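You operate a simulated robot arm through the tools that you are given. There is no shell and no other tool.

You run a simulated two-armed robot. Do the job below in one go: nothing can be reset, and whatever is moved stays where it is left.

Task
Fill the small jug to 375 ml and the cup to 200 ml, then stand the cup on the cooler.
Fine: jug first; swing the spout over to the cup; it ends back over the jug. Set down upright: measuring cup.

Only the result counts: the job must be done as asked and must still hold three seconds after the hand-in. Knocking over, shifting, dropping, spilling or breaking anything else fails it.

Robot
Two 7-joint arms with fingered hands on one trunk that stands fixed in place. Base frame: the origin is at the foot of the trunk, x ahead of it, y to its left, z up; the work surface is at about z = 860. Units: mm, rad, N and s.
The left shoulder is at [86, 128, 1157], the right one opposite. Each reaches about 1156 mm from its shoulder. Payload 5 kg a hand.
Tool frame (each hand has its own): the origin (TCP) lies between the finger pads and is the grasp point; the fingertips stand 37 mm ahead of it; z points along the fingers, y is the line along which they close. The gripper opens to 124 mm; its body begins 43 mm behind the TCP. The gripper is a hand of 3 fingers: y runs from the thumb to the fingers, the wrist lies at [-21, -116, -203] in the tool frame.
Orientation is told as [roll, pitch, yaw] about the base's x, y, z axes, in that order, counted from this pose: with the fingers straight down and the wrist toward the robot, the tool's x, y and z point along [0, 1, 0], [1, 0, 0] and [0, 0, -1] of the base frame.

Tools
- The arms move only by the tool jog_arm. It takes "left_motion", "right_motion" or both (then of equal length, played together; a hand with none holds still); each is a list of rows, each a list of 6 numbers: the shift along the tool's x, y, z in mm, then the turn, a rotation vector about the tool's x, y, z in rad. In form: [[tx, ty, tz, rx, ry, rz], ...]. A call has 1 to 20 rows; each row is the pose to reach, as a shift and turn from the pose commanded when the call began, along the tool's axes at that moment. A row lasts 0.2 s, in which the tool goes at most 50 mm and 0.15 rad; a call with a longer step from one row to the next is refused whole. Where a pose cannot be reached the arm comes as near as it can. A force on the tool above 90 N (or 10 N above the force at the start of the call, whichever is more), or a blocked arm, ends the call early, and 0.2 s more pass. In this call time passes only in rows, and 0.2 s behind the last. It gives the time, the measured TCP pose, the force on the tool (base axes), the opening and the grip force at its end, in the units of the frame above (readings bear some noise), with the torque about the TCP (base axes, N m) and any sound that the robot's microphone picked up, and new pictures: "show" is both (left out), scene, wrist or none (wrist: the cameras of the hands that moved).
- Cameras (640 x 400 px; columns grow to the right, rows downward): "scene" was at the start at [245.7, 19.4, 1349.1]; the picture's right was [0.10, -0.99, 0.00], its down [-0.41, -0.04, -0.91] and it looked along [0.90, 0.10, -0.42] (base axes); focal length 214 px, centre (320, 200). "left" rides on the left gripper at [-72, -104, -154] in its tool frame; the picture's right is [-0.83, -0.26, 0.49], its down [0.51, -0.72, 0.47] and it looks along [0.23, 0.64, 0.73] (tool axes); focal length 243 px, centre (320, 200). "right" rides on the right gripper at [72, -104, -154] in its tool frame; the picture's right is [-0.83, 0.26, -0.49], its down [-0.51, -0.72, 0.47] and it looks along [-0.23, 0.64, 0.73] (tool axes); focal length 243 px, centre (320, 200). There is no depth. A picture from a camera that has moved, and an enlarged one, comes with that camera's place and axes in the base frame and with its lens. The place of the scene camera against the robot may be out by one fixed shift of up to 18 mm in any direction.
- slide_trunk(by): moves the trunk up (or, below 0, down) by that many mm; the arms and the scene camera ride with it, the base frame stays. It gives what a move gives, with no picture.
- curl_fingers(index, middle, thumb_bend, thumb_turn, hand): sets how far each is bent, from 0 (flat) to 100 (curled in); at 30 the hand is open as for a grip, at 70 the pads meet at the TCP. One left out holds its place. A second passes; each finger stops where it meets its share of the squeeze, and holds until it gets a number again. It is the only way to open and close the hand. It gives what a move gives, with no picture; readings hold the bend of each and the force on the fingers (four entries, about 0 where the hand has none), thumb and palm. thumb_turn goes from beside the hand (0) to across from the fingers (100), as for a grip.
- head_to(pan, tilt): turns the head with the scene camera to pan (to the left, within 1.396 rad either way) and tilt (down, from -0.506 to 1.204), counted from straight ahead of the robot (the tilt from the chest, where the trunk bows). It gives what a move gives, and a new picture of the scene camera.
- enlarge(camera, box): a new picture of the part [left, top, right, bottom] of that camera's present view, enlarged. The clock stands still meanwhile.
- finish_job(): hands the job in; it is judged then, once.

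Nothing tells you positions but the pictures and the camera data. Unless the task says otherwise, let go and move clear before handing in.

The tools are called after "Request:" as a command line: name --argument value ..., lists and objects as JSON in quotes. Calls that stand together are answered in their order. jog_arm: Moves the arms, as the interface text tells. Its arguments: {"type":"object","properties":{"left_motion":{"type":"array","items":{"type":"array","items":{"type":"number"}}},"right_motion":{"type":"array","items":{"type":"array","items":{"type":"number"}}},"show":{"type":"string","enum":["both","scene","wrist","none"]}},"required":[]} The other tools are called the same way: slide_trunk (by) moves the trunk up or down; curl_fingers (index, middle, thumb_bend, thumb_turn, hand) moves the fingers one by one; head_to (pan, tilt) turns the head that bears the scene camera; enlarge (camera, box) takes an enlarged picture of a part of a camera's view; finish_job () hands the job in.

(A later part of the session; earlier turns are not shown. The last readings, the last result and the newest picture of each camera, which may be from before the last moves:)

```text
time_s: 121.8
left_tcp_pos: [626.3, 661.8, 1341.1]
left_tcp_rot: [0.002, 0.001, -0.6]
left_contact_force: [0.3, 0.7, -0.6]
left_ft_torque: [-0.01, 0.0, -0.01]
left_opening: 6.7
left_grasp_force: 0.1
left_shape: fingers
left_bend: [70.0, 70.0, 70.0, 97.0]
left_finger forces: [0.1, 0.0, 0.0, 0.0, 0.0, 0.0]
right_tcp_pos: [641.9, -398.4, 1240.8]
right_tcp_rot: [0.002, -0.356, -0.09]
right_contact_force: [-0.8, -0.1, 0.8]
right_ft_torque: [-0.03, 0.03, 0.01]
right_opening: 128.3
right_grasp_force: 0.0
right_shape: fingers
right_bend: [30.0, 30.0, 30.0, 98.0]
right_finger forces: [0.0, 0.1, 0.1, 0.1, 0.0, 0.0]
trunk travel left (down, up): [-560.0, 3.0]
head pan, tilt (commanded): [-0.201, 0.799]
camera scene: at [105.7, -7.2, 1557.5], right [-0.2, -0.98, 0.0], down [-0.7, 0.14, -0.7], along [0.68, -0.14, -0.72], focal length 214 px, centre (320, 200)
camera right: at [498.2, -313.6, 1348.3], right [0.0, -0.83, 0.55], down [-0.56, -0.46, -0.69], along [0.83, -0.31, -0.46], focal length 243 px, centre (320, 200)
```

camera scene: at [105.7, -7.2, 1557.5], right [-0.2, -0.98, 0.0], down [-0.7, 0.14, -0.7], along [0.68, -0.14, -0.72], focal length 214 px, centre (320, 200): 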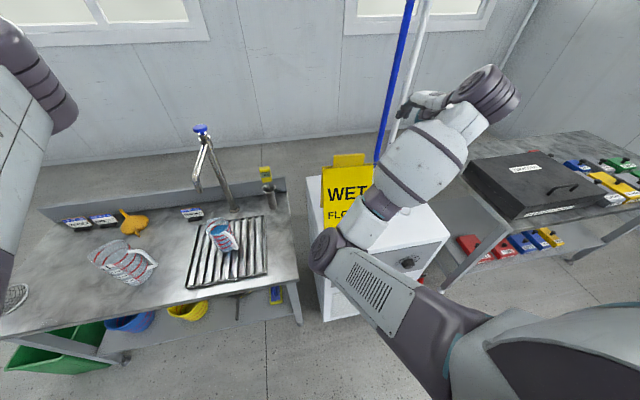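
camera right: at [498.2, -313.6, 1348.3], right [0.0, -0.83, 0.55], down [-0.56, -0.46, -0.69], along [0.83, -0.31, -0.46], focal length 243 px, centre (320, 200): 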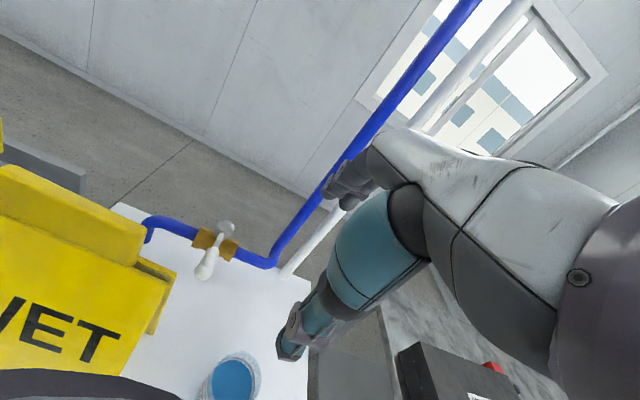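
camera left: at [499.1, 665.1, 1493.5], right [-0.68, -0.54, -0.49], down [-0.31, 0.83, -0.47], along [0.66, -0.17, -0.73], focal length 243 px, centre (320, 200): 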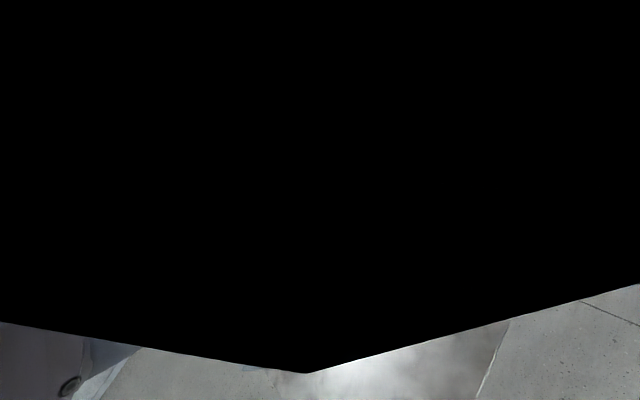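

The pose is reachable. I'll slide the open, pitched hand over the sign's tab (z≈1255) and check alignment.

Request:
jog_arm --right_motion '[[15, -1, -8, 0, 0, 0], [45, -2.5, -15, 0, 0, 0], [80, -4, -19.6, 0, 0, 0], [115, -6, -19.6, 0, 0, 0], [150, -8, -19.6, 0, 0, 0], [175, -9.5, -19.6, 0, 0, 0], [187.3, -9.9, -19.6, 0, 0, 0]]' --show "both"

Request:
enlarge --camera "right" --box '[140, 150, 460, 400]'

Request:
enlarge --camera "scene" --box '[270, 80, 470, 260]'

```text
time_s: 123.4
left_tcp_pos: [625.1, 663.6, 1340.5]
left_tcp_rot: [0.0, 0.0, -0.6]
left_contact_force: [-0.6, 0.1, 0.1]
left_ft_torque: [-0.01, 0.02, 0.02]
left_opening: 6.6
left_grasp_force: 0.2
left_shape: fingers
left_bend: [70.0, 70.0, 70.0, 97.0]
left_finger forces: [0.0, 0.0, 0.0, 0.1, 0.1, 0.1]
right_tcp_pos: [642.5, -210.6, 1255.9]
right_tcp_rot: [0.002, -0.355, -0.089]
right_contact_force: [0.1, -1.1, -0.1]
right_ft_torque: [-0.02, 0.01, -0.03]
right_opening: 128.3
right_grasp_force: 0.0
right_shape: fingers
right_bend: [30.0, 30.0, 30.0, 98.0]
right_finger forces: [0.0, 0.1, 0.1, 0.0, 0.0, 0.0]
trunk travel left (down, up): [-560.0, 3.0]
head pan, tilt (commanded): [-0.201, 0.799]
camera scene: at [106.1, -6.2, 1557.5], right [-0.2, -0.98, 0.0], down [-0.7, 0.14, -0.7], along [0.68, -0.14, -0.72], focal length 214 px, centre (320, 200)
camera right: at [498.6, -124.9, 1364.3], right [0.0, -0.83, 0.55], down [-0.56, -0.46, -0.69], along [0.83, -0.31, -0.46], focal length 243 px, centre (320, 200)
```

scene: 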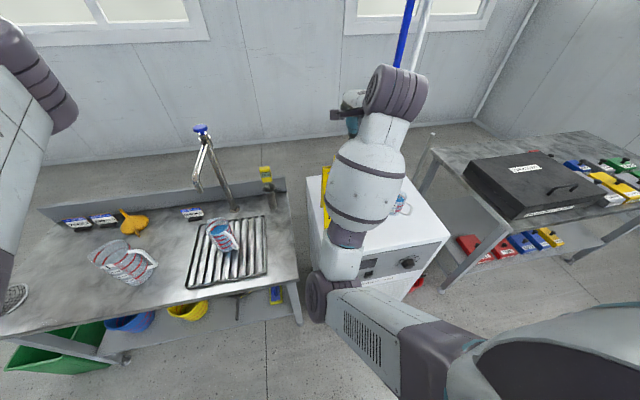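
right: 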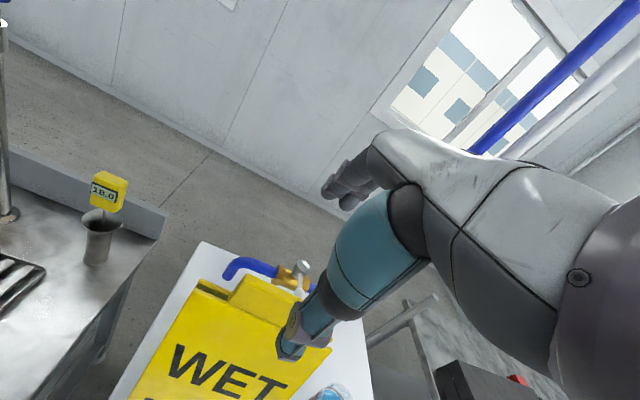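

```text
1.60 times, centred on (300, 275) of right
camera zoom: at [498.6, -124.9, 1364.3], right [0.0, -0.83, 0.55], down [-0.56, -0.46, -0.69], along [0.83, -0.31, -0.46], focal length 388 px, centre (352, 80)
```

zoom: 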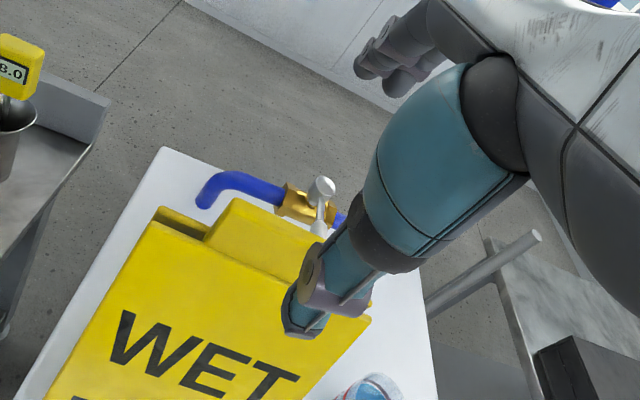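

```text
2.22 times, centred on (370, 170) of scene
camera zoom: at [106.1, -6.2, 1557.5], right [-0.2, -0.98, 0.0], down [-0.7, 0.14, -0.7], along [0.68, -0.14, -0.72], focal length 477 px, centre (209, 267)
```

zoom: 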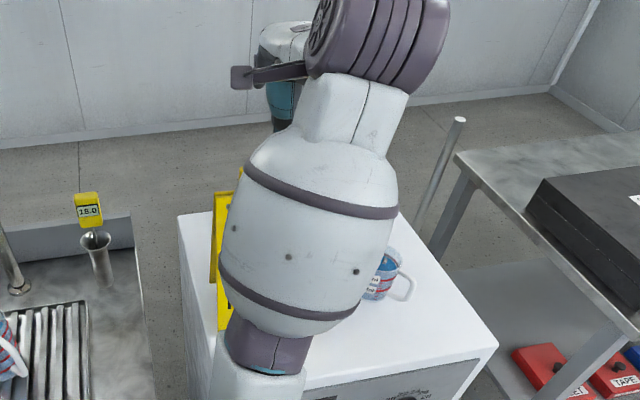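

Alignment with the tab looks right. I'll descend straight down around the tab to z≈1150.

Request:
jog_arm --right_motion '[[0, -7.5, 20.5, 0, 0, 0], [0, -15, 41, 0, 0, 0], [0, -22.5, 61, 0, 0, 0], [0, -30, 81, 0, 0, 0], [0, -36.8, 99.3, 0, 0, 0]]' --show "both"

Request:
enlarge --camera "right" --box '[140, 150, 460, 400]'

Request:
enlarge --camera "scene" --box '[270, 80, 470, 260]'

```text
time_s: 124.6
left_tcp_pos: [626.3, 662.6, 1340.4]
left_tcp_rot: [0.001, 0.0, -0.601]
left_contact_force: [0.6, 0.4, -0.6]
left_ft_torque: [0.01, -0.02, -0.01]
left_opening: 6.6
left_grasp_force: 0.0
left_shape: fingers
left_bend: [70.0, 70.0, 70.0, 97.0]
left_finger forces: [0.1, 0.1, 0.1, 0.0, 0.2, 0.1]
right_tcp_pos: [641.9, -210.5, 1149.1]
right_tcp_rot: [0.003, -0.355, -0.089]
right_contact_force: [-0.3, -0.2, -0.3]
right_ft_torque: [0.01, 0.01, 0.01]
right_opening: 128.6
right_grasp_force: 0.0
right_shape: fingers
right_bend: [30.0, 30.0, 30.0, 98.0]
right_finger forces: [0.1, 0.1, 0.0, 0.1, 0.0, 0.0]
trunk travel left (down, up): [-560.0, 3.0]
head pan, tilt (commanded): [-0.201, 0.799]
camera scene: at [106.0, -6.6, 1557.5], right [-0.2, -0.98, 0.0], down [-0.7, 0.14, -0.7], along [0.68, -0.14, -0.72], focal length 214 px, centre (320, 200)
camera right: at [498.9, -124.7, 1257.0], right [0.0, -0.83, 0.55], down [-0.56, -0.46, -0.69], along [0.83, -0.31, -0.46], focal length 243 px, centre (320, 200)
```

scene: 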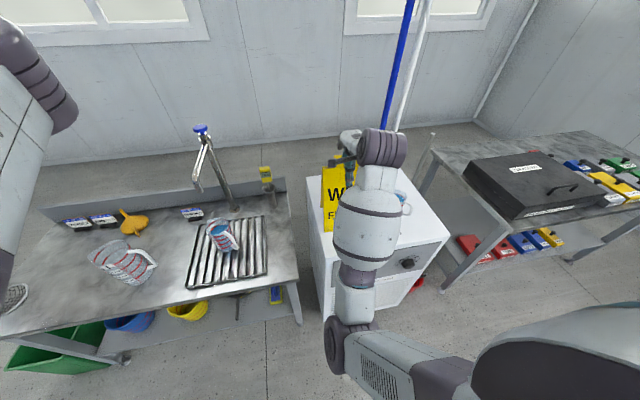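
right: 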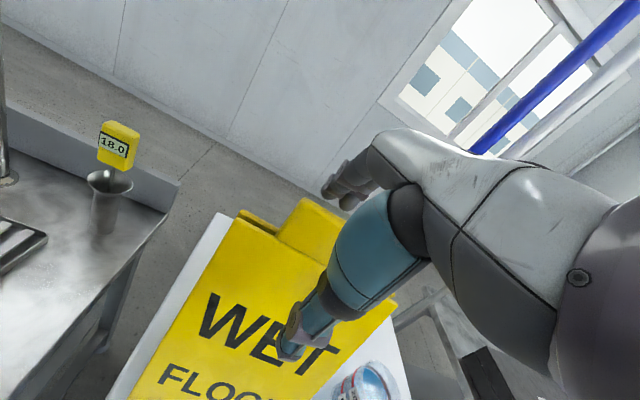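

```text
1.60 times, centred on (300, 275) of right
camera zoom: at [498.9, -124.7, 1257.0], right [0.0, -0.83, 0.55], down [-0.56, -0.46, -0.69], along [0.83, -0.31, -0.46], focal length 388 px, centre (352, 80)
```

zoom: 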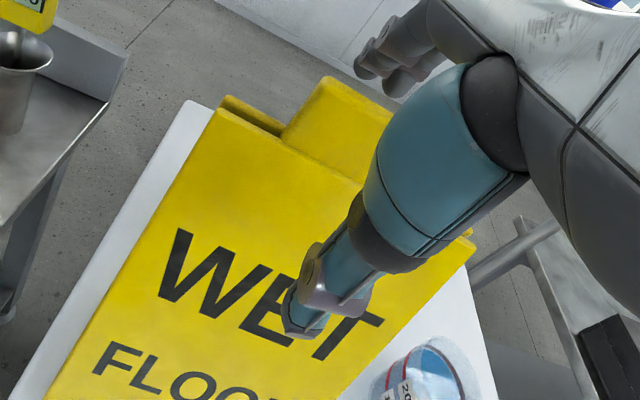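

```text
2.22 times, centred on (370, 170) of scene
camera zoom: at [106.0, -6.6, 1557.5], right [-0.2, -0.98, 0.0], down [-0.7, 0.14, -0.7], along [0.68, -0.14, -0.72], focal length 477 px, centre (209, 267)
```

zoom: 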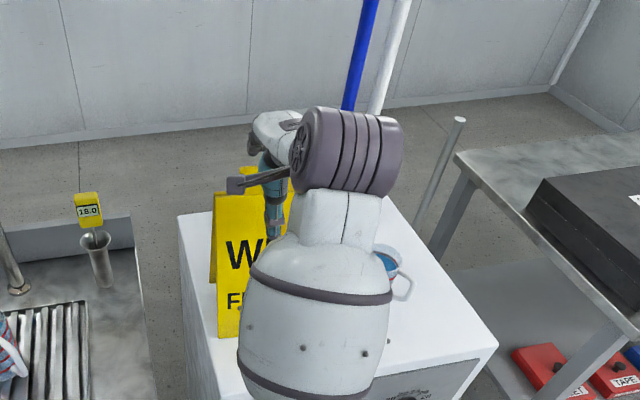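

The tab lies between thumb (front) and fingers (behind). I'll close in stages to avoid tipping the sign.

Request:
curl_fingers --hand "right" --index 52 --middle 52 --thumb_bend 48

Request:
enlarge --camera "right" --box '[140, 150, 460, 400]'

```text
time_s: 125.6
left_tcp_pos: [625.6, 663.0, 1340.2]
left_tcp_rot: [0.001, -0.001, -0.6]
left_contact_force: [0.4, -0.4, -0.1]
left_ft_torque: [0.01, 0.03, 0.01]
left_opening: 6.7
left_grasp_force: 0.0
left_shape: fingers
left_bend: [70.0, 70.0, 70.0, 97.0]
left_finger forces: [0.0, 0.0, 0.0, 0.1, 0.0, 0.0]
right_tcp_pos: [643.5, -210.4, 1149.4]
right_tcp_rot: [0.002, -0.356, -0.089]
right_contact_force: [-0.1, 0.6, 0.6]
right_ft_torque: [0.03, 0.0, 0.03]
right_opening: 68.3
right_grasp_force: 0.0
right_shape: fingers
right_bend: [52.0, 52.0, 48.0, 98.0]
right_finger forces: [0.0, 0.1, 0.1, 0.0, 0.0, 0.0]
trunk travel left (down, up): [-560.0, 3.0]
head pan, tilt (commanded): [-0.201, 0.799]
```

```text
1.60 times, centred on (300, 275) of right
camera zoom: at [499.0, -124.5, 1257.3], right [0.0, -0.83, 0.55], down [-0.56, -0.46, -0.69], along [0.83, -0.31, -0.46], focal length 388 px, centre (352, 80)
```

zoom: 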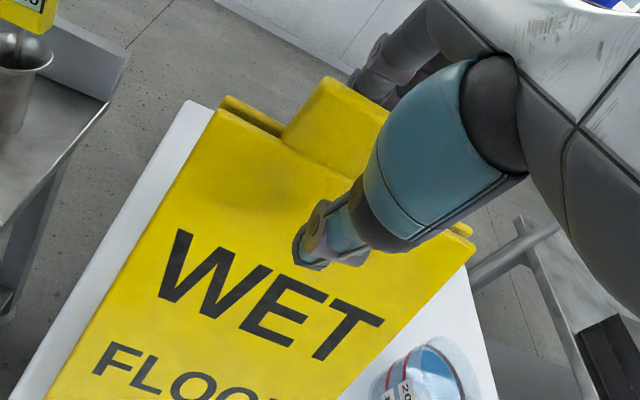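

Request:
curl_fingers --hand "right" --index 58 --middle 58 --thumb_bend 53

Request:
enlarge --camera "right" --box '[140, 150, 460, 400]'

```text
time_s: 126.6
left_tcp_pos: [625.7, 663.3, 1339.7]
left_tcp_rot: [-0.002, 0.001, -0.6]
left_contact_force: [-0.1, -0.2, 1.0]
left_ft_torque: [-0.01, 0.02, 0.01]
left_opening: 6.7
left_grasp_force: 0.1
left_shape: fingers
left_bend: [70.0, 70.0, 70.0, 97.0]
left_finger forces: [0.0, 0.0, 0.0, 0.0, 0.0, 0.1]
right_tcp_pos: [643.0, -210.1, 1150.9]
right_tcp_rot: [0.001, -0.355, -0.089]
right_contact_force: [0.3, -0.3, -0.9]
right_ft_torque: [-0.01, 0.0, -0.03]
right_opening: 52.7
right_grasp_force: 0.2
right_shape: fingers
right_bend: [57.0, 57.0, 53.0, 98.0]
right_finger forces: [0.0, 0.0, 0.0, 0.1, 0.0, 0.1]
trunk travel left (down, up): [-560.0, 3.0]
head pan, tilt (commanded): [-0.201, 0.799]
```

```text
1.60 times, centred on (300, 275) of right
camera zoom: at [499.0, -124.5, 1257.2], right [0.0, -0.83, 0.55], down [-0.56, -0.46, -0.69], along [0.83, -0.31, -0.46], focal length 388 px, centre (352, 80)
```

zoom: 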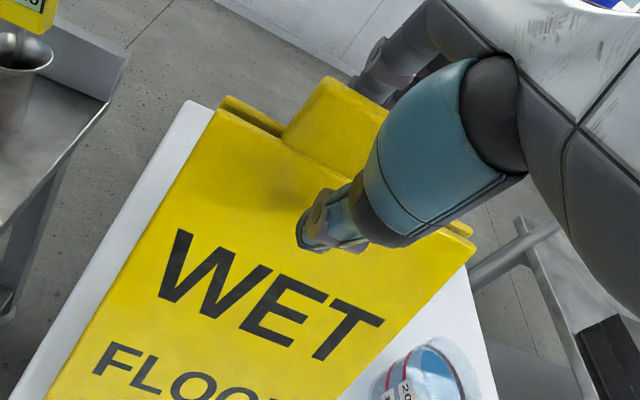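

Request:
curl_fingers --hand "right" --index 60 --middle 60 --thumb_bend 57

Request:
enlarge --camera "right" --box '[140, 150, 460, 400]'

```text
time_s: 127.6
left_tcp_pos: [626.2, 663.6, 1340.0]
left_tcp_rot: [0.001, 0.0, -0.601]
left_contact_force: [0.3, -0.3, 0.1]
left_ft_torque: [0.03, -0.06, -0.05]
left_opening: 6.8
left_grasp_force: 0.0
left_shape: fingers
left_bend: [70.0, 70.0, 70.0, 97.0]
left_finger forces: [0.0, 0.0, 0.0, 0.0, 0.1, 0.0]
right_tcp_pos: [643.7, -209.7, 1150.8]
right_tcp_rot: [0.001, -0.356, -0.089]
right_contact_force: [-1.2, -0.4, 0.4]
right_ft_torque: [-0.02, 0.02, -0.02]
right_opening: 43.4
right_grasp_force: 0.1
right_shape: fingers
right_bend: [60.0, 60.0, 56.0, 98.0]
right_finger forces: [0.0, 0.0, 0.0, 0.1, 0.1, 0.0]
trunk travel left (down, up): [-560.0, 3.0]
head pan, tilt (commanded): [-0.201, 0.799]
```

```text
1.60 times, centred on (300, 275) of right
camera zoom: at [499.0, -124.5, 1257.2], right [0.0, -0.83, 0.55], down [-0.56, -0.46, -0.69], along [0.83, -0.31, -0.46], focal length 388 px, centre (352, 80)
```

zoom: 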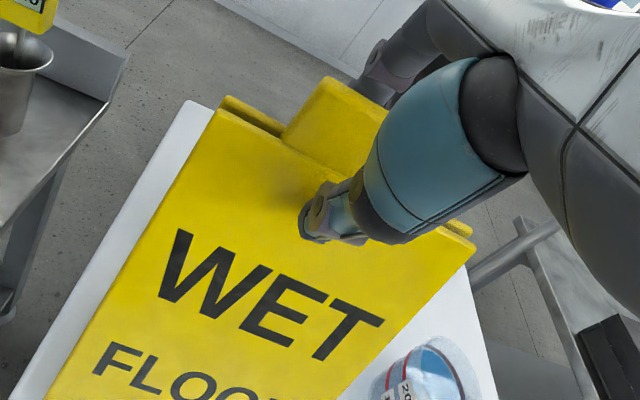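

Request:
curl_fingers --hand "right" --index 63 --middle 63 --thumb_bend 60

Request:
curl_fingers --hand "right" --index 66 --middle 66 --thumb_bend 63

Request:
enlarge --camera "right" --box '[140, 150, 460, 400]'

```text
time_s: 128.6
left_tcp_pos: [625.9, 664.0, 1340.9]
left_tcp_rot: [0.001, 0.001, -0.6]
left_contact_force: [0.0, -0.3, 1.3]
left_ft_torque: [-0.05, -0.03, -0.02]
left_opening: 6.7
left_grasp_force: 0.1
left_shape: fingers
left_bend: [70.0, 70.0, 70.0, 97.0]
left_finger forces: [0.0, 0.0, 0.0, 0.1, 0.0, 0.1]
right_tcp_pos: [643.0, -210.5, 1150.7]
right_tcp_rot: [0.002, -0.355, -0.089]
right_contact_force: [-0.2, -0.6, 0.2]
right_ft_torque: [0.01, 0.02, 0.03]
right_opening: 33.3
right_grasp_force: 0.1
right_shape: fingers
right_bend: [63.0, 63.0, 60.0, 98.0]
right_finger forces: [0.1, 0.0, 0.0, 0.0, 0.1, 0.0]
trunk travel left (down, up): [-560.0, 3.0]
head pan, tilt (commanded): [-0.201, 0.799]
```

```text
time_s: 129.6
left_tcp_pos: [626.0, 662.9, 1339.7]
left_tcp_rot: [0.001, 0.001, -0.599]
left_contact_force: [0.5, -0.4, -1.1]
left_ft_torque: [0.0, 0.02, 0.02]
left_opening: 6.7
left_grasp_force: 0.1
left_shape: fingers
left_bend: [70.0, 70.0, 70.0, 97.0]
left_finger forces: [0.1, 0.0, 0.1, 0.0, 0.0, 0.0]
right_tcp_pos: [643.7, -211.1, 1149.6]
right_tcp_rot: [0.002, -0.355, -0.09]
right_contact_force: [-0.4, -0.1, 0.2]
right_ft_torque: [-0.02, 0.06, -0.01]
right_opening: 25.1
right_grasp_force: 0.5
right_shape: fingers
right_bend: [66.0, 66.0, 62.0, 98.0]
right_finger forces: [0.2, 0.2, 0.0, 0.0, 0.9, 0.0]
trunk travel left (down, up): [-560.0, 3.0]
head pan, tilt (commanded): [-0.201, 0.799]
```

```text
1.60 times, centred on (300, 275) of right
camera zoom: at [498.9, -124.6, 1257.2], right [0.0, -0.83, 0.55], down [-0.56, -0.46, -0.69], along [0.83, -0.31, -0.46], focal length 388 px, centre (352, 80)
```

zoom: 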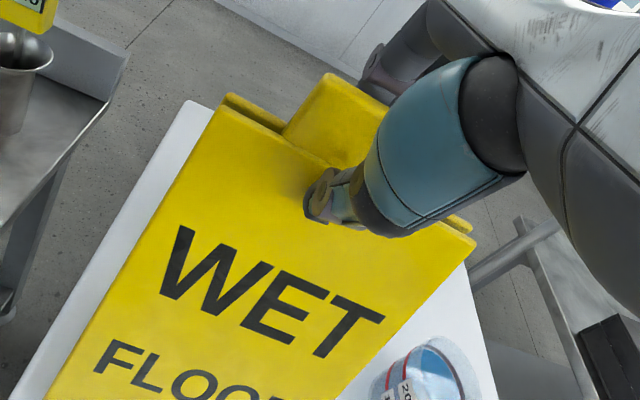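

Both sides now touch (≈0.5 N). I'll close fully for a firm grip.

Request:
curl_fingers --hand "right" --index 70 --middle 70 --thumb_bend 67

Request:
enlarge --camera "right" --box '[140, 150, 460, 400]'

```text
time_s: 130.6
left_tcp_pos: [625.7, 663.0, 1339.3]
left_tcp_rot: [-0.001, 0.0, -0.6]
left_contact_force: [0.4, -0.3, -0.2]
left_ft_torque: [0.0, 0.02, -0.03]
left_opening: 6.7
left_grasp_force: 0.2
left_shape: fingers
left_bend: [70.0, 70.0, 70.0, 97.0]
left_finger forces: [0.0, 0.1, 0.0, 0.1, 0.1, 0.0]
right_tcp_pos: [643.0, -210.0, 1149.9]
right_tcp_rot: [0.003, -0.354, -0.091]
right_contact_force: [-0.1, -0.1, 0.6]
right_ft_torque: [0.01, 0.07, 0.06]
right_opening: 22.4
right_grasp_force: 5.4
right_shape: fingers
right_bend: [67.0, 68.0, 63.0, 97.0]
right_finger forces: [2.5, 2.5, 0.0, 0.0, 5.1, 0.0]
trunk travel left (down, up): [-560.0, 3.0]
head pan, tilt (commanded): [-0.201, 0.799]
```

```text
1.60 times, centred on (300, 275) of right
camera zoom: at [499.1, -124.6, 1257.2], right [0.0, -0.83, 0.55], down [-0.56, -0.46, -0.69], along [0.83, -0.31, -0.46], focal length 388 px, centre (352, 80)
```

zoom: 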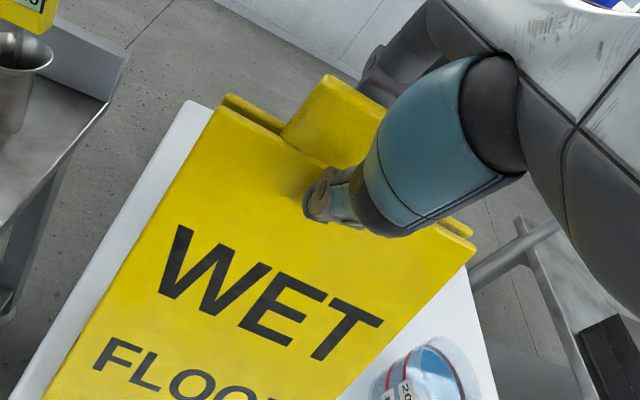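

Grip is 5 N; I'll tighten a bit more, then lift slightly.

Request:
curl_fingers --hand "right" --index 80 --middle 80 --thumb_bend 76

Request:
jog_arm --right_motion '[[0, 1, -3, 0, 0, 0], [0, 2.4, -6.5, 0, 0, 0], [0, 3.5, -9.4, 0, 0, 0]]' --show "both"

Request:
enlarge --camera "right" --box '[140, 150, 460, 400]'

Request:
enlarge --camera "scene" --box '[290, 140, 430, 260]'

```text
time_s: 131.6
left_tcp_pos: [625.6, 663.2, 1340.3]
left_tcp_rot: [0.001, 0.0, -0.601]
left_contact_force: [-1.5, 0.6, 0.0]
left_ft_torque: [0.04, 0.01, 0.02]
left_opening: 6.9
left_grasp_force: 0.0
left_shape: fingers
left_bend: [70.0, 70.0, 70.0, 97.0]
left_finger forces: [0.1, 0.0, 0.1, 0.0, 0.0, 0.0]
right_tcp_pos: [642.9, -209.4, 1149.8]
right_tcp_rot: [0.0, -0.357, -0.089]
right_contact_force: [-0.8, -0.2, 0.8]
right_ft_torque: [0.11, 0.22, 0.01]
right_opening: 21.1
right_grasp_force: 19.3
right_shape: fingers
right_bend: [71.0, 73.0, 65.0, 95.0]
right_finger forces: [11.5, 8.2, 0.0, 0.1, 19.4, 0.0]
trunk travel left (down, up): [-560.0, 3.0]
head pan, tilt (commanded): [-0.201, 0.799]
```

```text
time_s: 132.4
left_tcp_pos: [626.0, 663.2, 1340.8]
left_tcp_rot: [0.001, 0.001, -0.601]
left_contact_force: [0.7, 0.3, 0.3]
left_ft_torque: [0.0, 0.02, -0.01]
left_opening: 6.8
left_grasp_force: 0.1
left_shape: fingers
left_bend: [70.0, 70.0, 70.0, 97.0]
left_finger forces: [0.1, 0.1, 0.0, 0.0, 0.0, 0.0]
right_tcp_pos: [643.8, -211.3, 1159.6]
right_tcp_rot: [0.001, -0.353, -0.09]
right_contact_force: [0.1, 0.1, -2.8]
right_ft_torque: [0.06, 0.02, 0.01]
right_opening: 20.3
right_grasp_force: 16.9
right_shape: fingers
right_bend: [72.0, 73.0, 65.0, 95.0]
right_finger forces: [11.8, 6.6, 0.0, 0.0, 16.1, 0.0]
trunk travel left (down, up): [-560.0, 3.0]
head pan, tilt (commanded): [-0.201, 0.799]
camera scene: at [106.3, -6.6, 1557.5], right [-0.2, -0.98, 0.0], down [-0.7, 0.14, -0.7], along [0.68, -0.14, -0.72], focal length 214 px, centre (320, 200)
camera right: at [499.5, -125.3, 1267.4], right [0.0, -0.83, 0.55], down [-0.56, -0.46, -0.69], along [0.83, -0.31, -0.47], focal length 243 px, centre (320, 200)
```

scene: 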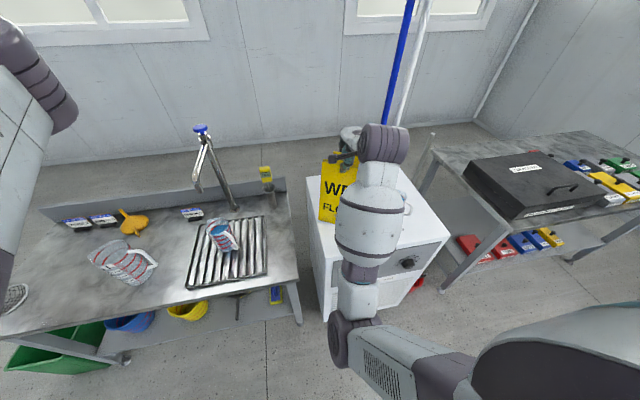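
right: 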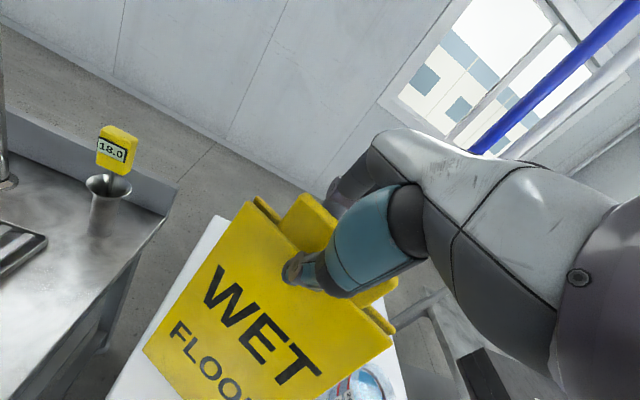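

```text
1.60 times, centred on (300, 275) of right
camera zoom: at [499.5, -125.3, 1267.4], right [0.0, -0.83, 0.55], down [-0.56, -0.46, -0.69], along [0.83, -0.31, -0.47], focal length 388 px, centre (352, 80)
```

zoom: 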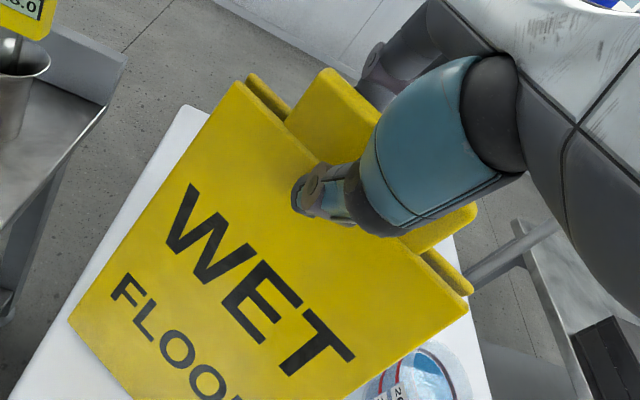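

```text
3.33 times, centred on (360, 200) of scene
camera zoom: at [106.3, -6.6, 1557.5], right [-0.2, -0.98, 0.0], down [-0.7, 0.14, -0.7], along [0.68, -0.14, -0.72], focal length 715 px, centre (187, 200)
```

zoom: 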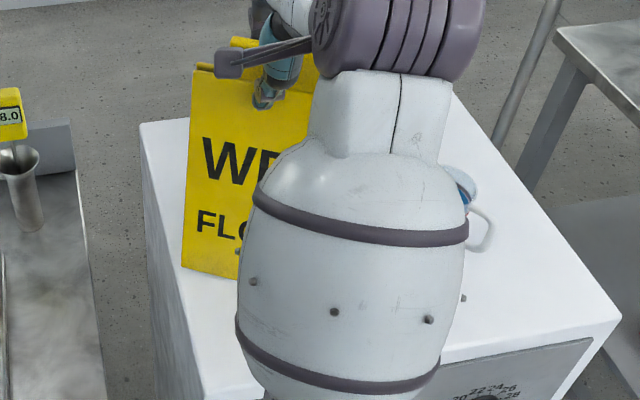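

The sign swung a little in the pinch when lifted, so a pure lift isn't well controlled. I'll lower it back and let it settle flat before choosing a better way.

Request:
jog_arm --right_motion '[[0, -1, 3, 0, 0, 0], [0, -2.4, 6.5, 0, 0, 0], [0, -3.5, 9.4, 0, 0, 0]]' --show "wrist"

Request:
enlarge --camera "scene" --box '[290, 140, 430, 260]'

```text
time_s: 133.2
left_tcp_pos: [623.1, 663.7, 1344.1]
left_tcp_rot: [0.003, -0.003, -0.599]
left_contact_force: [0.1, -0.4, -0.7]
left_ft_torque: [0.0, -0.02, -0.01]
left_opening: 6.8
left_grasp_force: 0.0
left_shape: fingers
left_bend: [70.0, 70.0, 70.0, 97.0]
left_finger forces: [0.0, 0.1, 0.0, 0.0, 0.1, 0.0]
right_tcp_pos: [642.5, -210.2, 1154.6]
right_tcp_rot: [0.002, -0.364, -0.088]
right_contact_force: [2.4, -1.5, 18.3]
right_ft_torque: [0.01, -0.14, 0.02]
right_opening: 20.5
right_grasp_force: 24.0
right_shape: fingers
right_bend: [72.0, 74.0, 65.0, 95.0]
right_finger forces: [15.1, 13.9, 0.0, 0.0, 19.3, 0.1]
trunk travel left (down, up): [-560.0, 3.0]
head pan, tilt (commanded): [-0.201, 0.799]
camera right: at [497.4, -124.5, 1259.9], right [0.0, -0.83, 0.55], down [-0.55, -0.46, -0.7], along [0.83, -0.31, -0.46], focal length 243 px, centre (320, 200)
```

right: 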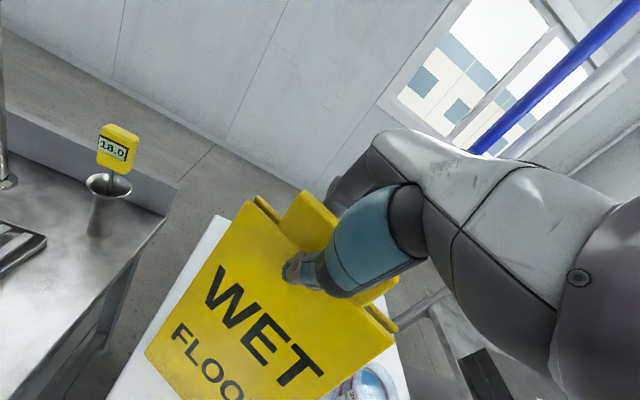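

```text
3.33 times, centred on (360, 200) of scene
camera zoom: at [103.2, -6.1, 1558.2], right [-0.2, -0.98, 0.0], down [-0.7, 0.14, -0.7], along [0.68, -0.14, -0.72], focal length 715 px, centre (187, 200)
```

zoom: 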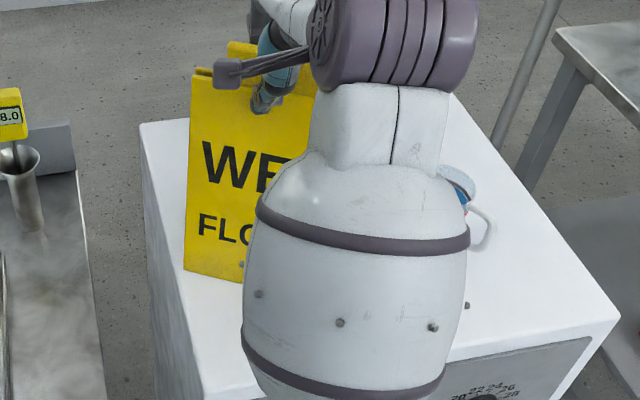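

The sign is still held tilted and I'm pressing on it. I'll ease up a little and relax the grip so that it settles flat on its feet.

Request:
jog_arm --right_motion '[[0, 1.2, -3.3, 0, 0, 0]]' --show "none"

Request:
curl_fingers --hand "right" --index 66 --middle 66 --thumb_bend 62

Request:
enlarge --camera "right" --box '[140, 150, 460, 400]'

Request:
enlarge --camera "scene" --box '[290, 140, 430, 260]'

```text
time_s: 133.6
left_tcp_pos: [624.9, 663.2, 1340.5]
left_tcp_rot: [0.002, -0.001, -0.6]
left_contact_force: [-0.1, 0.0, 0.5]
left_ft_torque: [0.0, 0.01, 0.0]
left_opening: 6.8
left_grasp_force: 0.1
left_shape: fingers
left_bend: [70.0, 70.0, 70.0, 97.0]
left_finger forces: [0.0, 0.0, 0.0, 0.0, 0.1, 0.0]
right_tcp_pos: [642.4, -211.1, 1152.8]
right_tcp_rot: [0.001, -0.355, -0.089]
right_contact_force: [3.0, 0.6, 15.3]
right_ft_torque: [0.01, -0.1, 0.01]
right_opening: 20.3
right_grasp_force: 22.9
right_shape: fingers
right_bend: [72.0, 74.0, 66.0, 95.0]
right_finger forces: [15.0, 11.9, 0.0, 0.0, 18.7, 0.0]
trunk travel left (down, up): [-560.0, 3.0]
head pan, tilt (commanded): [-0.201, 0.799]
```

```text
time_s: 134.6
left_tcp_pos: [626.3, 662.5, 1339.7]
left_tcp_rot: [-0.001, 0.0, -0.6]
left_contact_force: [-0.2, -0.5, -0.6]
left_ft_torque: [-0.02, 0.0, 0.02]
left_opening: 6.8
left_grasp_force: 0.1
left_shape: fingers
left_bend: [70.0, 70.0, 70.0, 97.0]
left_finger forces: [0.0, 0.0, 0.0, 0.0, 0.0, 0.1]
right_tcp_pos: [644.2, -210.9, 1152.9]
right_tcp_rot: [0.002, -0.354, -0.09]
right_contact_force: [0.7, 0.8, -1.2]
right_ft_torque: [0.0, -0.01, 0.02]
right_opening: 25.5
right_grasp_force: 0.3
right_shape: fingers
right_bend: [66.0, 66.0, 62.0, 97.0]
right_finger forces: [0.7, 0.0, 0.1, 0.0, 0.2, 0.1]
trunk travel left (down, up): [-560.0, 3.0]
head pan, tilt (commanded): [-0.201, 0.799]
```

```text
1.60 times, centred on (300, 275) of right
camera zoom: at [499.7, -125.0, 1259.8], right [0.0, -0.83, 0.55], down [-0.56, -0.46, -0.69], along [0.83, -0.31, -0.46], focal length 388 px, centre (352, 80)
```

zoom: 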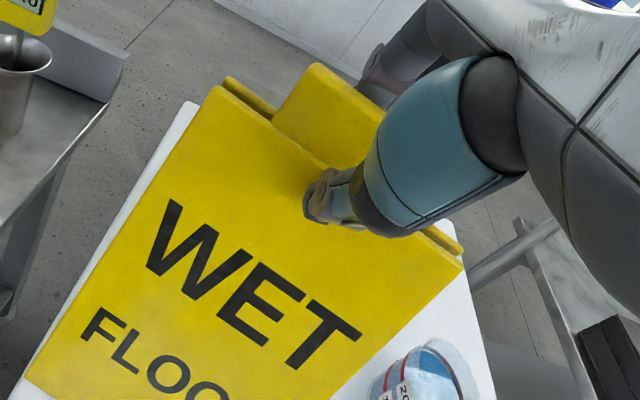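

```text
3.33 times, centred on (360, 200) of scene
camera zoom: at [106.2, -6.3, 1557.5], right [-0.2, -0.98, 0.0], down [-0.7, 0.14, -0.7], along [0.68, -0.14, -0.72], focal length 715 px, centre (187, 200)
```

zoom: 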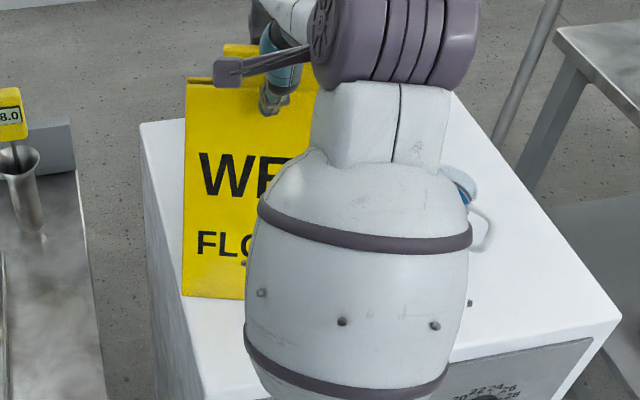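

The sign settled flat but ended up shifted further (left corner near (608, −105)). I'll open, lift the hand clear, and measure its present pose before a better-centred second try.

Request:
curl_fingers --hand "right" --index 50 --middle 50 --thumb_bend 48

Request:
curl_fingers --hand "right" --index 30 --middle 30 --thumb_bend 30

Request:
jog_arm --right_motion '[[0, 7.3, -19.7, 0, 0, 0], [0, 14.6, -39.4, 0, 0, 0], [0, 22, -59, 0, 0, 0], [0, 29.2, -78.8, 0, 0, 0], [0, 36.5, -98.4, 0, 0, 0], [-40, 36.5, -98.4, 0, 0, 0], [-80, 36.5, -98.4, 0, 0, 0], [-120, 36.5, -98.4, 0, 0, 0], [-160, 36.5, -98.4, 0, 0, 0], [-190, 36.5, -98.4, 0, 0, 0]]' --show "both"

Request:
enlarge --camera "scene" --box '[290, 140, 430, 260]'

Request:
enlarge --camera "right" --box '[0, 150, 320, 400]'

```text
time_s: 135.6
left_tcp_pos: [626.0, 663.4, 1339.8]
left_tcp_rot: [0.0, 0.0, -0.601]
left_contact_force: [0.7, 0.7, 0.3]
left_ft_torque: [0.02, 0.01, -0.01]
left_opening: 6.8
left_grasp_force: 0.1
left_shape: fingers
left_bend: [70.0, 70.0, 70.0, 97.0]
left_finger forces: [0.1, 0.1, 0.0, 0.0, 0.0, 0.0]
right_tcp_pos: [643.6, -211.3, 1152.2]
right_tcp_rot: [0.001, -0.352, -0.089]
right_contact_force: [-0.9, -0.5, -0.2]
right_ft_torque: [0.0, 0.01, 0.03]
right_opening: 70.2
right_grasp_force: 0.0
right_shape: fingers
right_bend: [50.0, 50.0, 48.0, 97.0]
right_finger forces: [0.0, 0.1, 0.1, 0.1, 0.0, 0.0]
trunk travel left (down, up): [-560.0, 3.0]
head pan, tilt (commanded): [-0.201, 0.799]
```

```text
time_s: 136.6
left_tcp_pos: [625.0, 663.6, 1340.0]
left_tcp_rot: [0.0, -0.002, -0.6]
left_contact_force: [-1.0, 0.2, -0.5]
left_ft_torque: [-0.01, -0.01, -0.03]
left_opening: 6.8
left_grasp_force: 0.1
left_shape: fingers
left_bend: [70.0, 70.0, 70.0, 97.0]
left_finger forces: [0.0, 0.0, 0.1, 0.0, 0.0, 0.1]
right_tcp_pos: [643.8, -211.7, 1152.8]
right_tcp_rot: [0.002, -0.353, -0.089]
right_contact_force: [0.4, -0.5, 0.0]
right_ft_torque: [0.01, 0.05, 0.01]
right_opening: 128.2
right_grasp_force: 0.0
right_shape: fingers
right_bend: [30.0, 30.0, 30.0, 97.0]
right_finger forces: [0.0, 0.0, 0.0, 0.0, 0.0, 0.0]
trunk travel left (down, up): [-560.0, 3.0]
head pan, tilt (commanded): [-0.201, 0.799]
```

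```text
time_s: 138.8
left_tcp_pos: [626.1, 660.7, 1341.2]
left_tcp_rot: [0.002, 0.0, -0.602]
left_contact_force: [0.3, -1.0, 0.3]
left_ft_torque: [0.02, 0.02, -0.01]
left_opening: 6.8
left_grasp_force: 0.0
left_shape: fingers
left_bend: [70.0, 70.0, 70.0, 97.0]
left_finger forces: [0.1, 0.1, 0.0, 0.0, 0.1, 0.0]
right_tcp_pos: [626.0, -403.6, 1258.5]
right_tcp_rot: [0.001, -0.356, -0.09]
right_contact_force: [0.3, -0.1, -0.3]
right_ft_torque: [0.02, 0.0, 0.0]
right_opening: 128.6
right_grasp_force: 0.0
right_shape: fingers
right_bend: [30.0, 30.0, 30.0, 97.0]
right_finger forces: [0.0, 0.1, 0.0, 0.0, 0.1, 0.0]
trunk travel left (down, up): [-560.0, 3.0]
head pan, tilt (commanded): [-0.201, 0.799]
camera scene: at [105.6, -8.0, 1557.6], right [-0.2, -0.98, 0.0], down [-0.7, 0.14, -0.7], along [0.68, -0.14, -0.72], focal length 214 px, centre (320, 200)
camera right: at [481.5, -317.4, 1366.0], right [0.0, -0.83, 0.55], down [-0.56, -0.46, -0.69], along [0.83, -0.31, -0.46], focal length 243 px, centre (320, 200)
```

scene: 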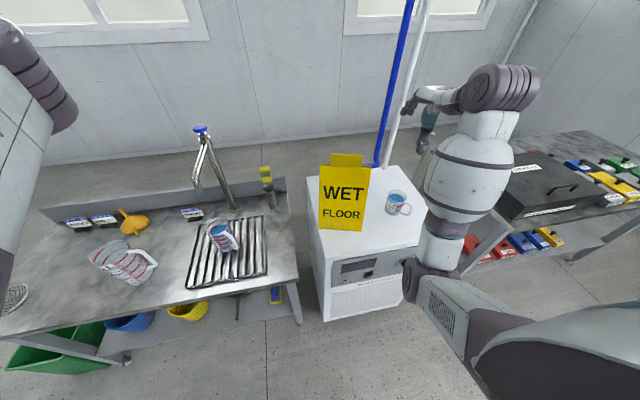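
right: 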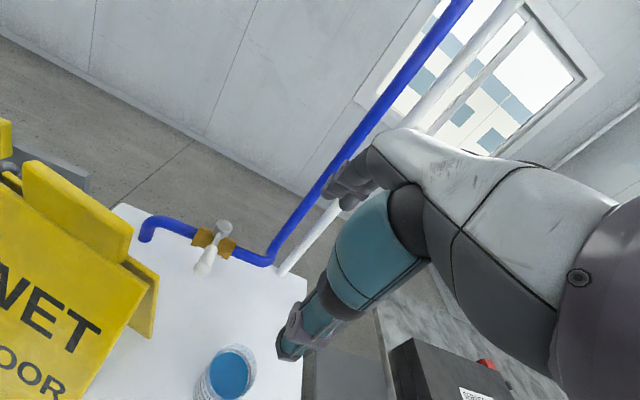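

```text
3.33 times, centred on (360, 200) of scene
camera zoom: at [105.6, -8.0, 1557.6], right [-0.2, -0.98, 0.0], down [-0.7, 0.14, -0.7], along [0.68, -0.14, -0.72], focal length 715 px, centre (187, 200)
```

zoom: 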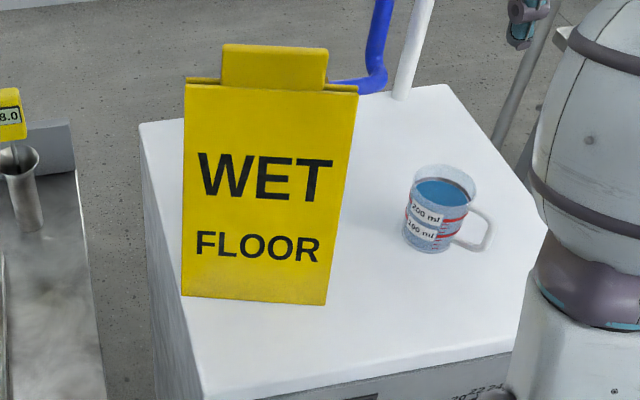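

```text
1.60 times, centred on (160, 275) of right
camera zoom: at [481.5, -317.4, 1366.0], right [0.0, -0.83, 0.55], down [-0.56, -0.46, -0.69], along [0.83, -0.31, -0.46], focal length 388 px, centre (576, 80)
```

zoom: 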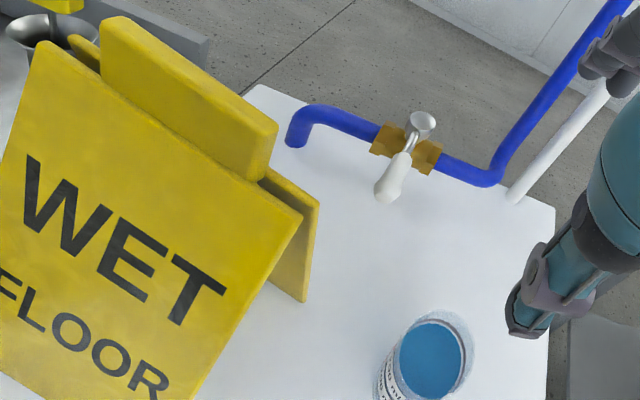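

The cup looks right on the cooler. The sign's front edge now runs from about (608, −103) to (561, −268); it must go back by (−24, −42) mm and turn +0.29 rad. Pushing at its base will be more controllable than lifting; let me look at the left arm's posture to see if I can use it from behind.

Request:
head_to --pan 0.5 --tilt 0.5

Request:
enlarge --camera "right" --box '[0, 0, 640, 400]'

```text
time_s: 139.9
left_tcp_pos: [625.3, 663.2, 1340.5]
left_tcp_rot: [0.001, 0.002, -0.599]
left_contact_force: [1.0, -0.8, -0.1]
left_ft_torque: [0.04, -0.03, 0.0]
left_opening: 6.8
left_grasp_force: 0.0
left_shape: fingers
left_bend: [70.0, 70.0, 70.0, 97.0]
left_finger forces: [0.0, 0.1, 0.0, 0.1, 0.1, 0.1]
right_tcp_pos: [626.1, -402.1, 1258.6]
right_tcp_rot: [0.002, -0.355, -0.09]
right_contact_force: [-0.7, -0.5, 0.0]
right_ft_torque: [-0.02, -0.01, 0.0]
right_opening: 128.2
right_grasp_force: 0.0
right_shape: fingers
right_bend: [30.0, 30.0, 30.0, 97.0]
right_finger forces: [0.0, 0.1, 0.0, 0.0, 0.0, 0.0]
trunk travel left (down, up): [-560.0, 3.0]
head pan, tilt (commanded): [0.499, 0.499]
camera scene: at [106.9, 52.8, 1583.5], right [0.48, -0.88, 0.0], down [-0.42, -0.23, -0.88], along [0.77, 0.42, -0.48], focal length 214 px, centre (320, 200)
```

scene: 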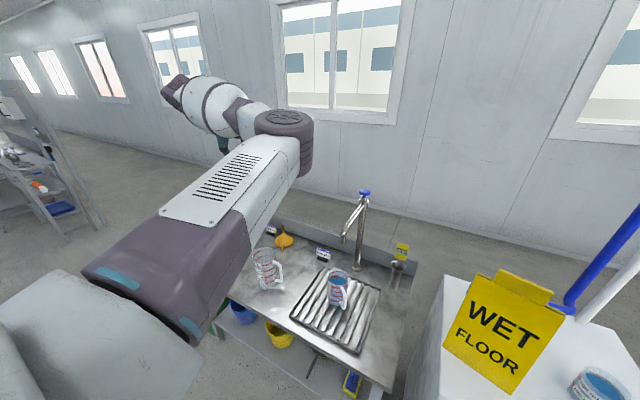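

```text
1.00 times, centred on (320, 200) of right (not enlarged: the box is as wide or as high as the picture)
camera zoom: at [481.9, -315.9, 1366.0], right [0.0, -0.83, 0.55], down [-0.56, -0.46, -0.69], along [0.83, -0.31, -0.46], focal length 243 px, centre (320, 200)
```

zoom: 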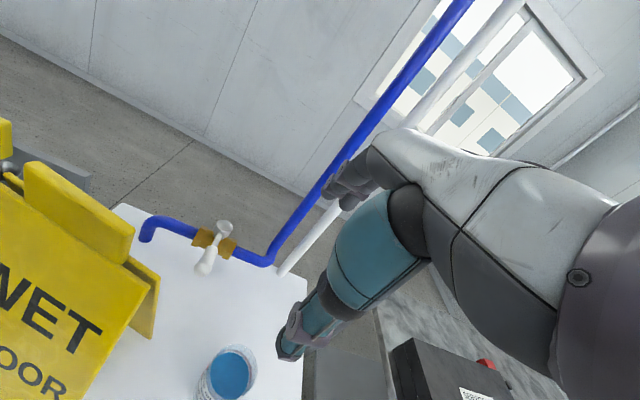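

The left arm is in an "elbow-up" posture, which is actually good for coming down behind the sign from above. I'll bring the closed left hand, high up, to the space behind the sign (800, −160).

Request:
jog_arm --left_motion '[[-29, 30.4, 0, 0, 0, 0.0485], [-58.1, 60.9, 0, 0, 0, 0.097], [-87.1, 91.3, 0, 0, 0, 0.1455], [-116.1, 121.7, 0, 0, 0, 0.194], [-145.2, 152.2, 0, 0, 0, 0.2425], [-174.2, 182.6, 0, 0, 0, 0.291], [-203.2, 213, 0, 0, 0, 0.3395], [-232.3, 243.4, 0, 0, 0, 0.388], [-261.3, 273.9, 0, 0, 0, 0.4365], [-290.4, 304.3, 0, 0, 0, 0.485]]' --show "scene"

Request:
head_to --pan -0.1 --tilt 0.7

```text
time_s: 142.1
left_tcp_pos: [709.3, 247.1, 1342.4]
left_tcp_rot: [0.005, 0.001, -1.086]
left_contact_force: [0.4, -1.0, 0.3]
left_ft_torque: [0.07, -0.02, -0.03]
left_opening: 6.8
left_grasp_force: 0.1
left_shape: fingers
left_bend: [70.0, 70.0, 70.0, 97.0]
left_finger forces: [0.1, 0.0, 0.1, 0.1, 0.0, 0.1]
right_tcp_pos: [623.7, -404.0, 1259.0]
right_tcp_rot: [0.003, -0.356, -0.091]
right_contact_force: [0.0, -1.7, 0.2]
right_ft_torque: [0.05, -0.01, 0.03]
right_opening: 128.6
right_grasp_force: 0.0
right_shape: fingers
right_bend: [30.0, 30.0, 30.0, 97.0]
right_finger forces: [0.0, 0.0, 0.0, 0.0, 0.0, 0.0]
trunk travel left (down, up): [-560.0, 3.0]
head pan, tilt (commanded): [0.499, 0.499]
camera scene: at [104.8, 50.7, 1583.8], right [0.48, -0.88, 0.0], down [-0.42, -0.23, -0.88], along [0.77, 0.42, -0.48], focal length 214 px, centre (320, 200)
```

scene: 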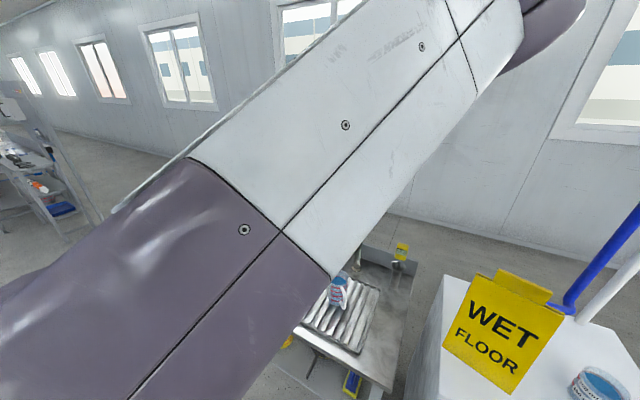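

```text
time_s: 143.1
left_tcp_pos: [710.5, 250.3, 1340.0]
left_tcp_rot: [0.001, 0.001, -1.085]
left_contact_force: [-0.5, -0.8, 0.5]
left_ft_torque: [0.0, -0.02, -0.01]
left_opening: 6.7
left_grasp_force: 0.2
left_shape: fingers
left_bend: [70.0, 70.0, 70.0, 97.0]
left_finger forces: [0.0, 0.1, 0.1, 0.0, 0.1, 0.0]
right_tcp_pos: [625.3, -401.2, 1258.6]
right_tcp_rot: [0.0, -0.354, -0.09]
right_contact_force: [0.0, -0.4, 0.2]
right_ft_torque: [0.0, 0.0, 0.01]
right_opening: 128.6
right_grasp_force: 0.0
right_shape: fingers
right_bend: [30.0, 30.0, 30.0, 97.0]
right_finger forces: [0.1, 0.0, 0.2, 0.1, 0.0, 0.0]
trunk travel left (down, up): [-560.0, 3.0]
head pan, tilt (commanded): [-0.099, 0.7]
camera scene: at [111.3, 1.4, 1565.8], right [-0.1, -1.0, 0.0], down [-0.64, 0.06, -0.77], along [0.76, -0.08, -0.64], focal length 214 px, centre (320, 200)
```

scene: 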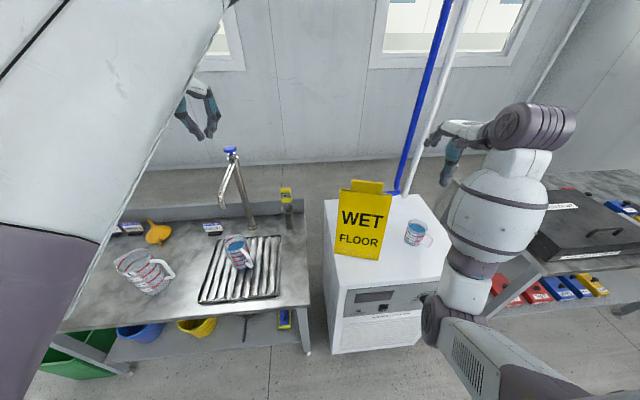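

Sign, cup and tap are all in view. I'll continue the left hand to (800, −160) at z 1340.

Request:
jog_arm --left_motion '[[-11.1, 40.4, 0, 0, 0, 0.0485], [-22.3, 80.7, 0, 0, 0, 0.097], [-33.4, 121.1, 0, 0, 0, 0.1455], [-44.6, 161.4, 0, 0, 0, 0.194], [-55.7, 201.8, 0, 0, 0, 0.2425], [-66.8, 242.2, 0, 0, 0, 0.291], [-78, 282.5, 0, 0, 0, 0.3395], [-89.1, 322.9, 0, 0, 0, 0.388], [-100.3, 363.2, 0, 0, 0, 0.4365], [-111.4, 403.6, 0, 0, 0, 0.485]]' --show "both"

Request:
enlarge --camera "right" --box '[0, 0, 640, 400]'

```text
time_s: 145.3
left_tcp_pos: [843.7, -159.7, 1343.5]
left_tcp_rot: [-0.006, 0.001, -1.57]
left_contact_force: [0.6, 0.1, 0.0]
left_ft_torque: [0.02, 0.03, 0.0]
left_opening: 6.7
left_grasp_force: 0.0
left_shape: fingers
left_bend: [70.0, 70.0, 70.0, 97.0]
left_finger forces: [0.1, 0.0, 0.0, 0.0, 0.1, 0.0]
left hand out of reach, approached as far as the arm can: row 4, 5, 6, 7, 8, 9, 10
right_tcp_pos: [628.0, -403.4, 1256.8]
right_tcp_rot: [0.002, -0.352, -0.09]
right_contact_force: [0.1, -0.9, 0.0]
right_ft_torque: [0.02, 0.02, 0.01]
right_opening: 128.1
right_grasp_force: 0.0
right_shape: fingers
right_bend: [30.0, 30.0, 30.0, 97.0]
right_finger forces: [0.0, 0.1, 0.0, 0.1, 0.1, 0.1]
trunk travel left (down, up): [-560.0, 3.0]
head pan, tilt (commanded): [-0.099, 0.7]
camera scene: at [112.6, -0.7, 1565.5], right [-0.1, -1.0, 0.0], down [-0.64, 0.06, -0.76], along [0.76, -0.07, -0.64], focal length 214 px, centre (320, 200)
camera left: at [773.4, -54.6, 1498.6], right [-0.83, 0.26, -0.49], down [0.51, 0.72, -0.47], along [0.23, -0.64, -0.73], focal length 243 px, centre (320, 200)
```

scene: 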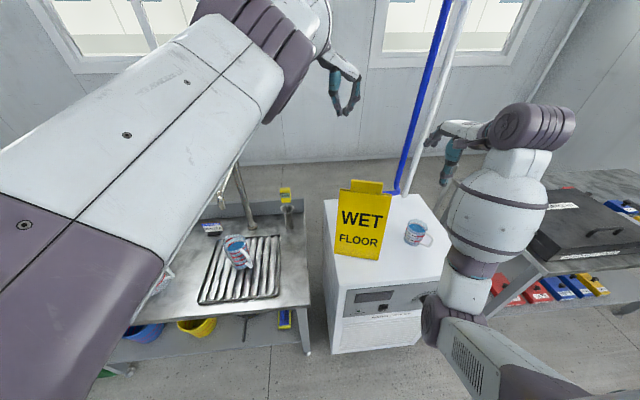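
left: 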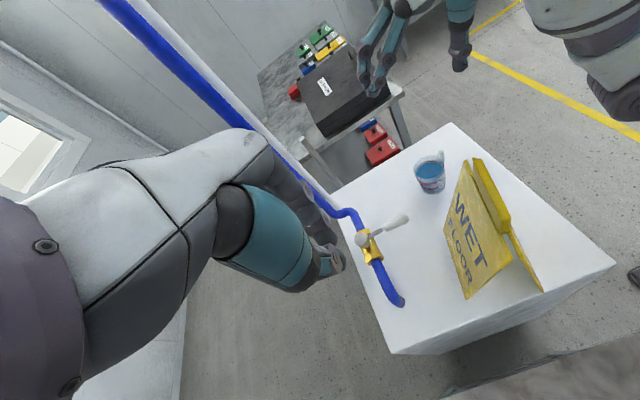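

```text
1.00 times, centred on (320, 200) of right (not enlarged: the box is as wide or as high as the picture)
camera zoom: at [482.9, -317.5, 1364.8], right [0.0, -0.83, 0.55], down [-0.56, -0.46, -0.69], along [0.83, -0.31, -0.47], focal length 243 px, centre (320, 200)
```

zoom: 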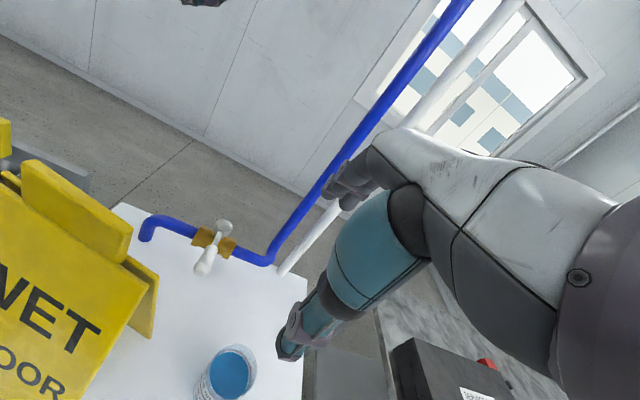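

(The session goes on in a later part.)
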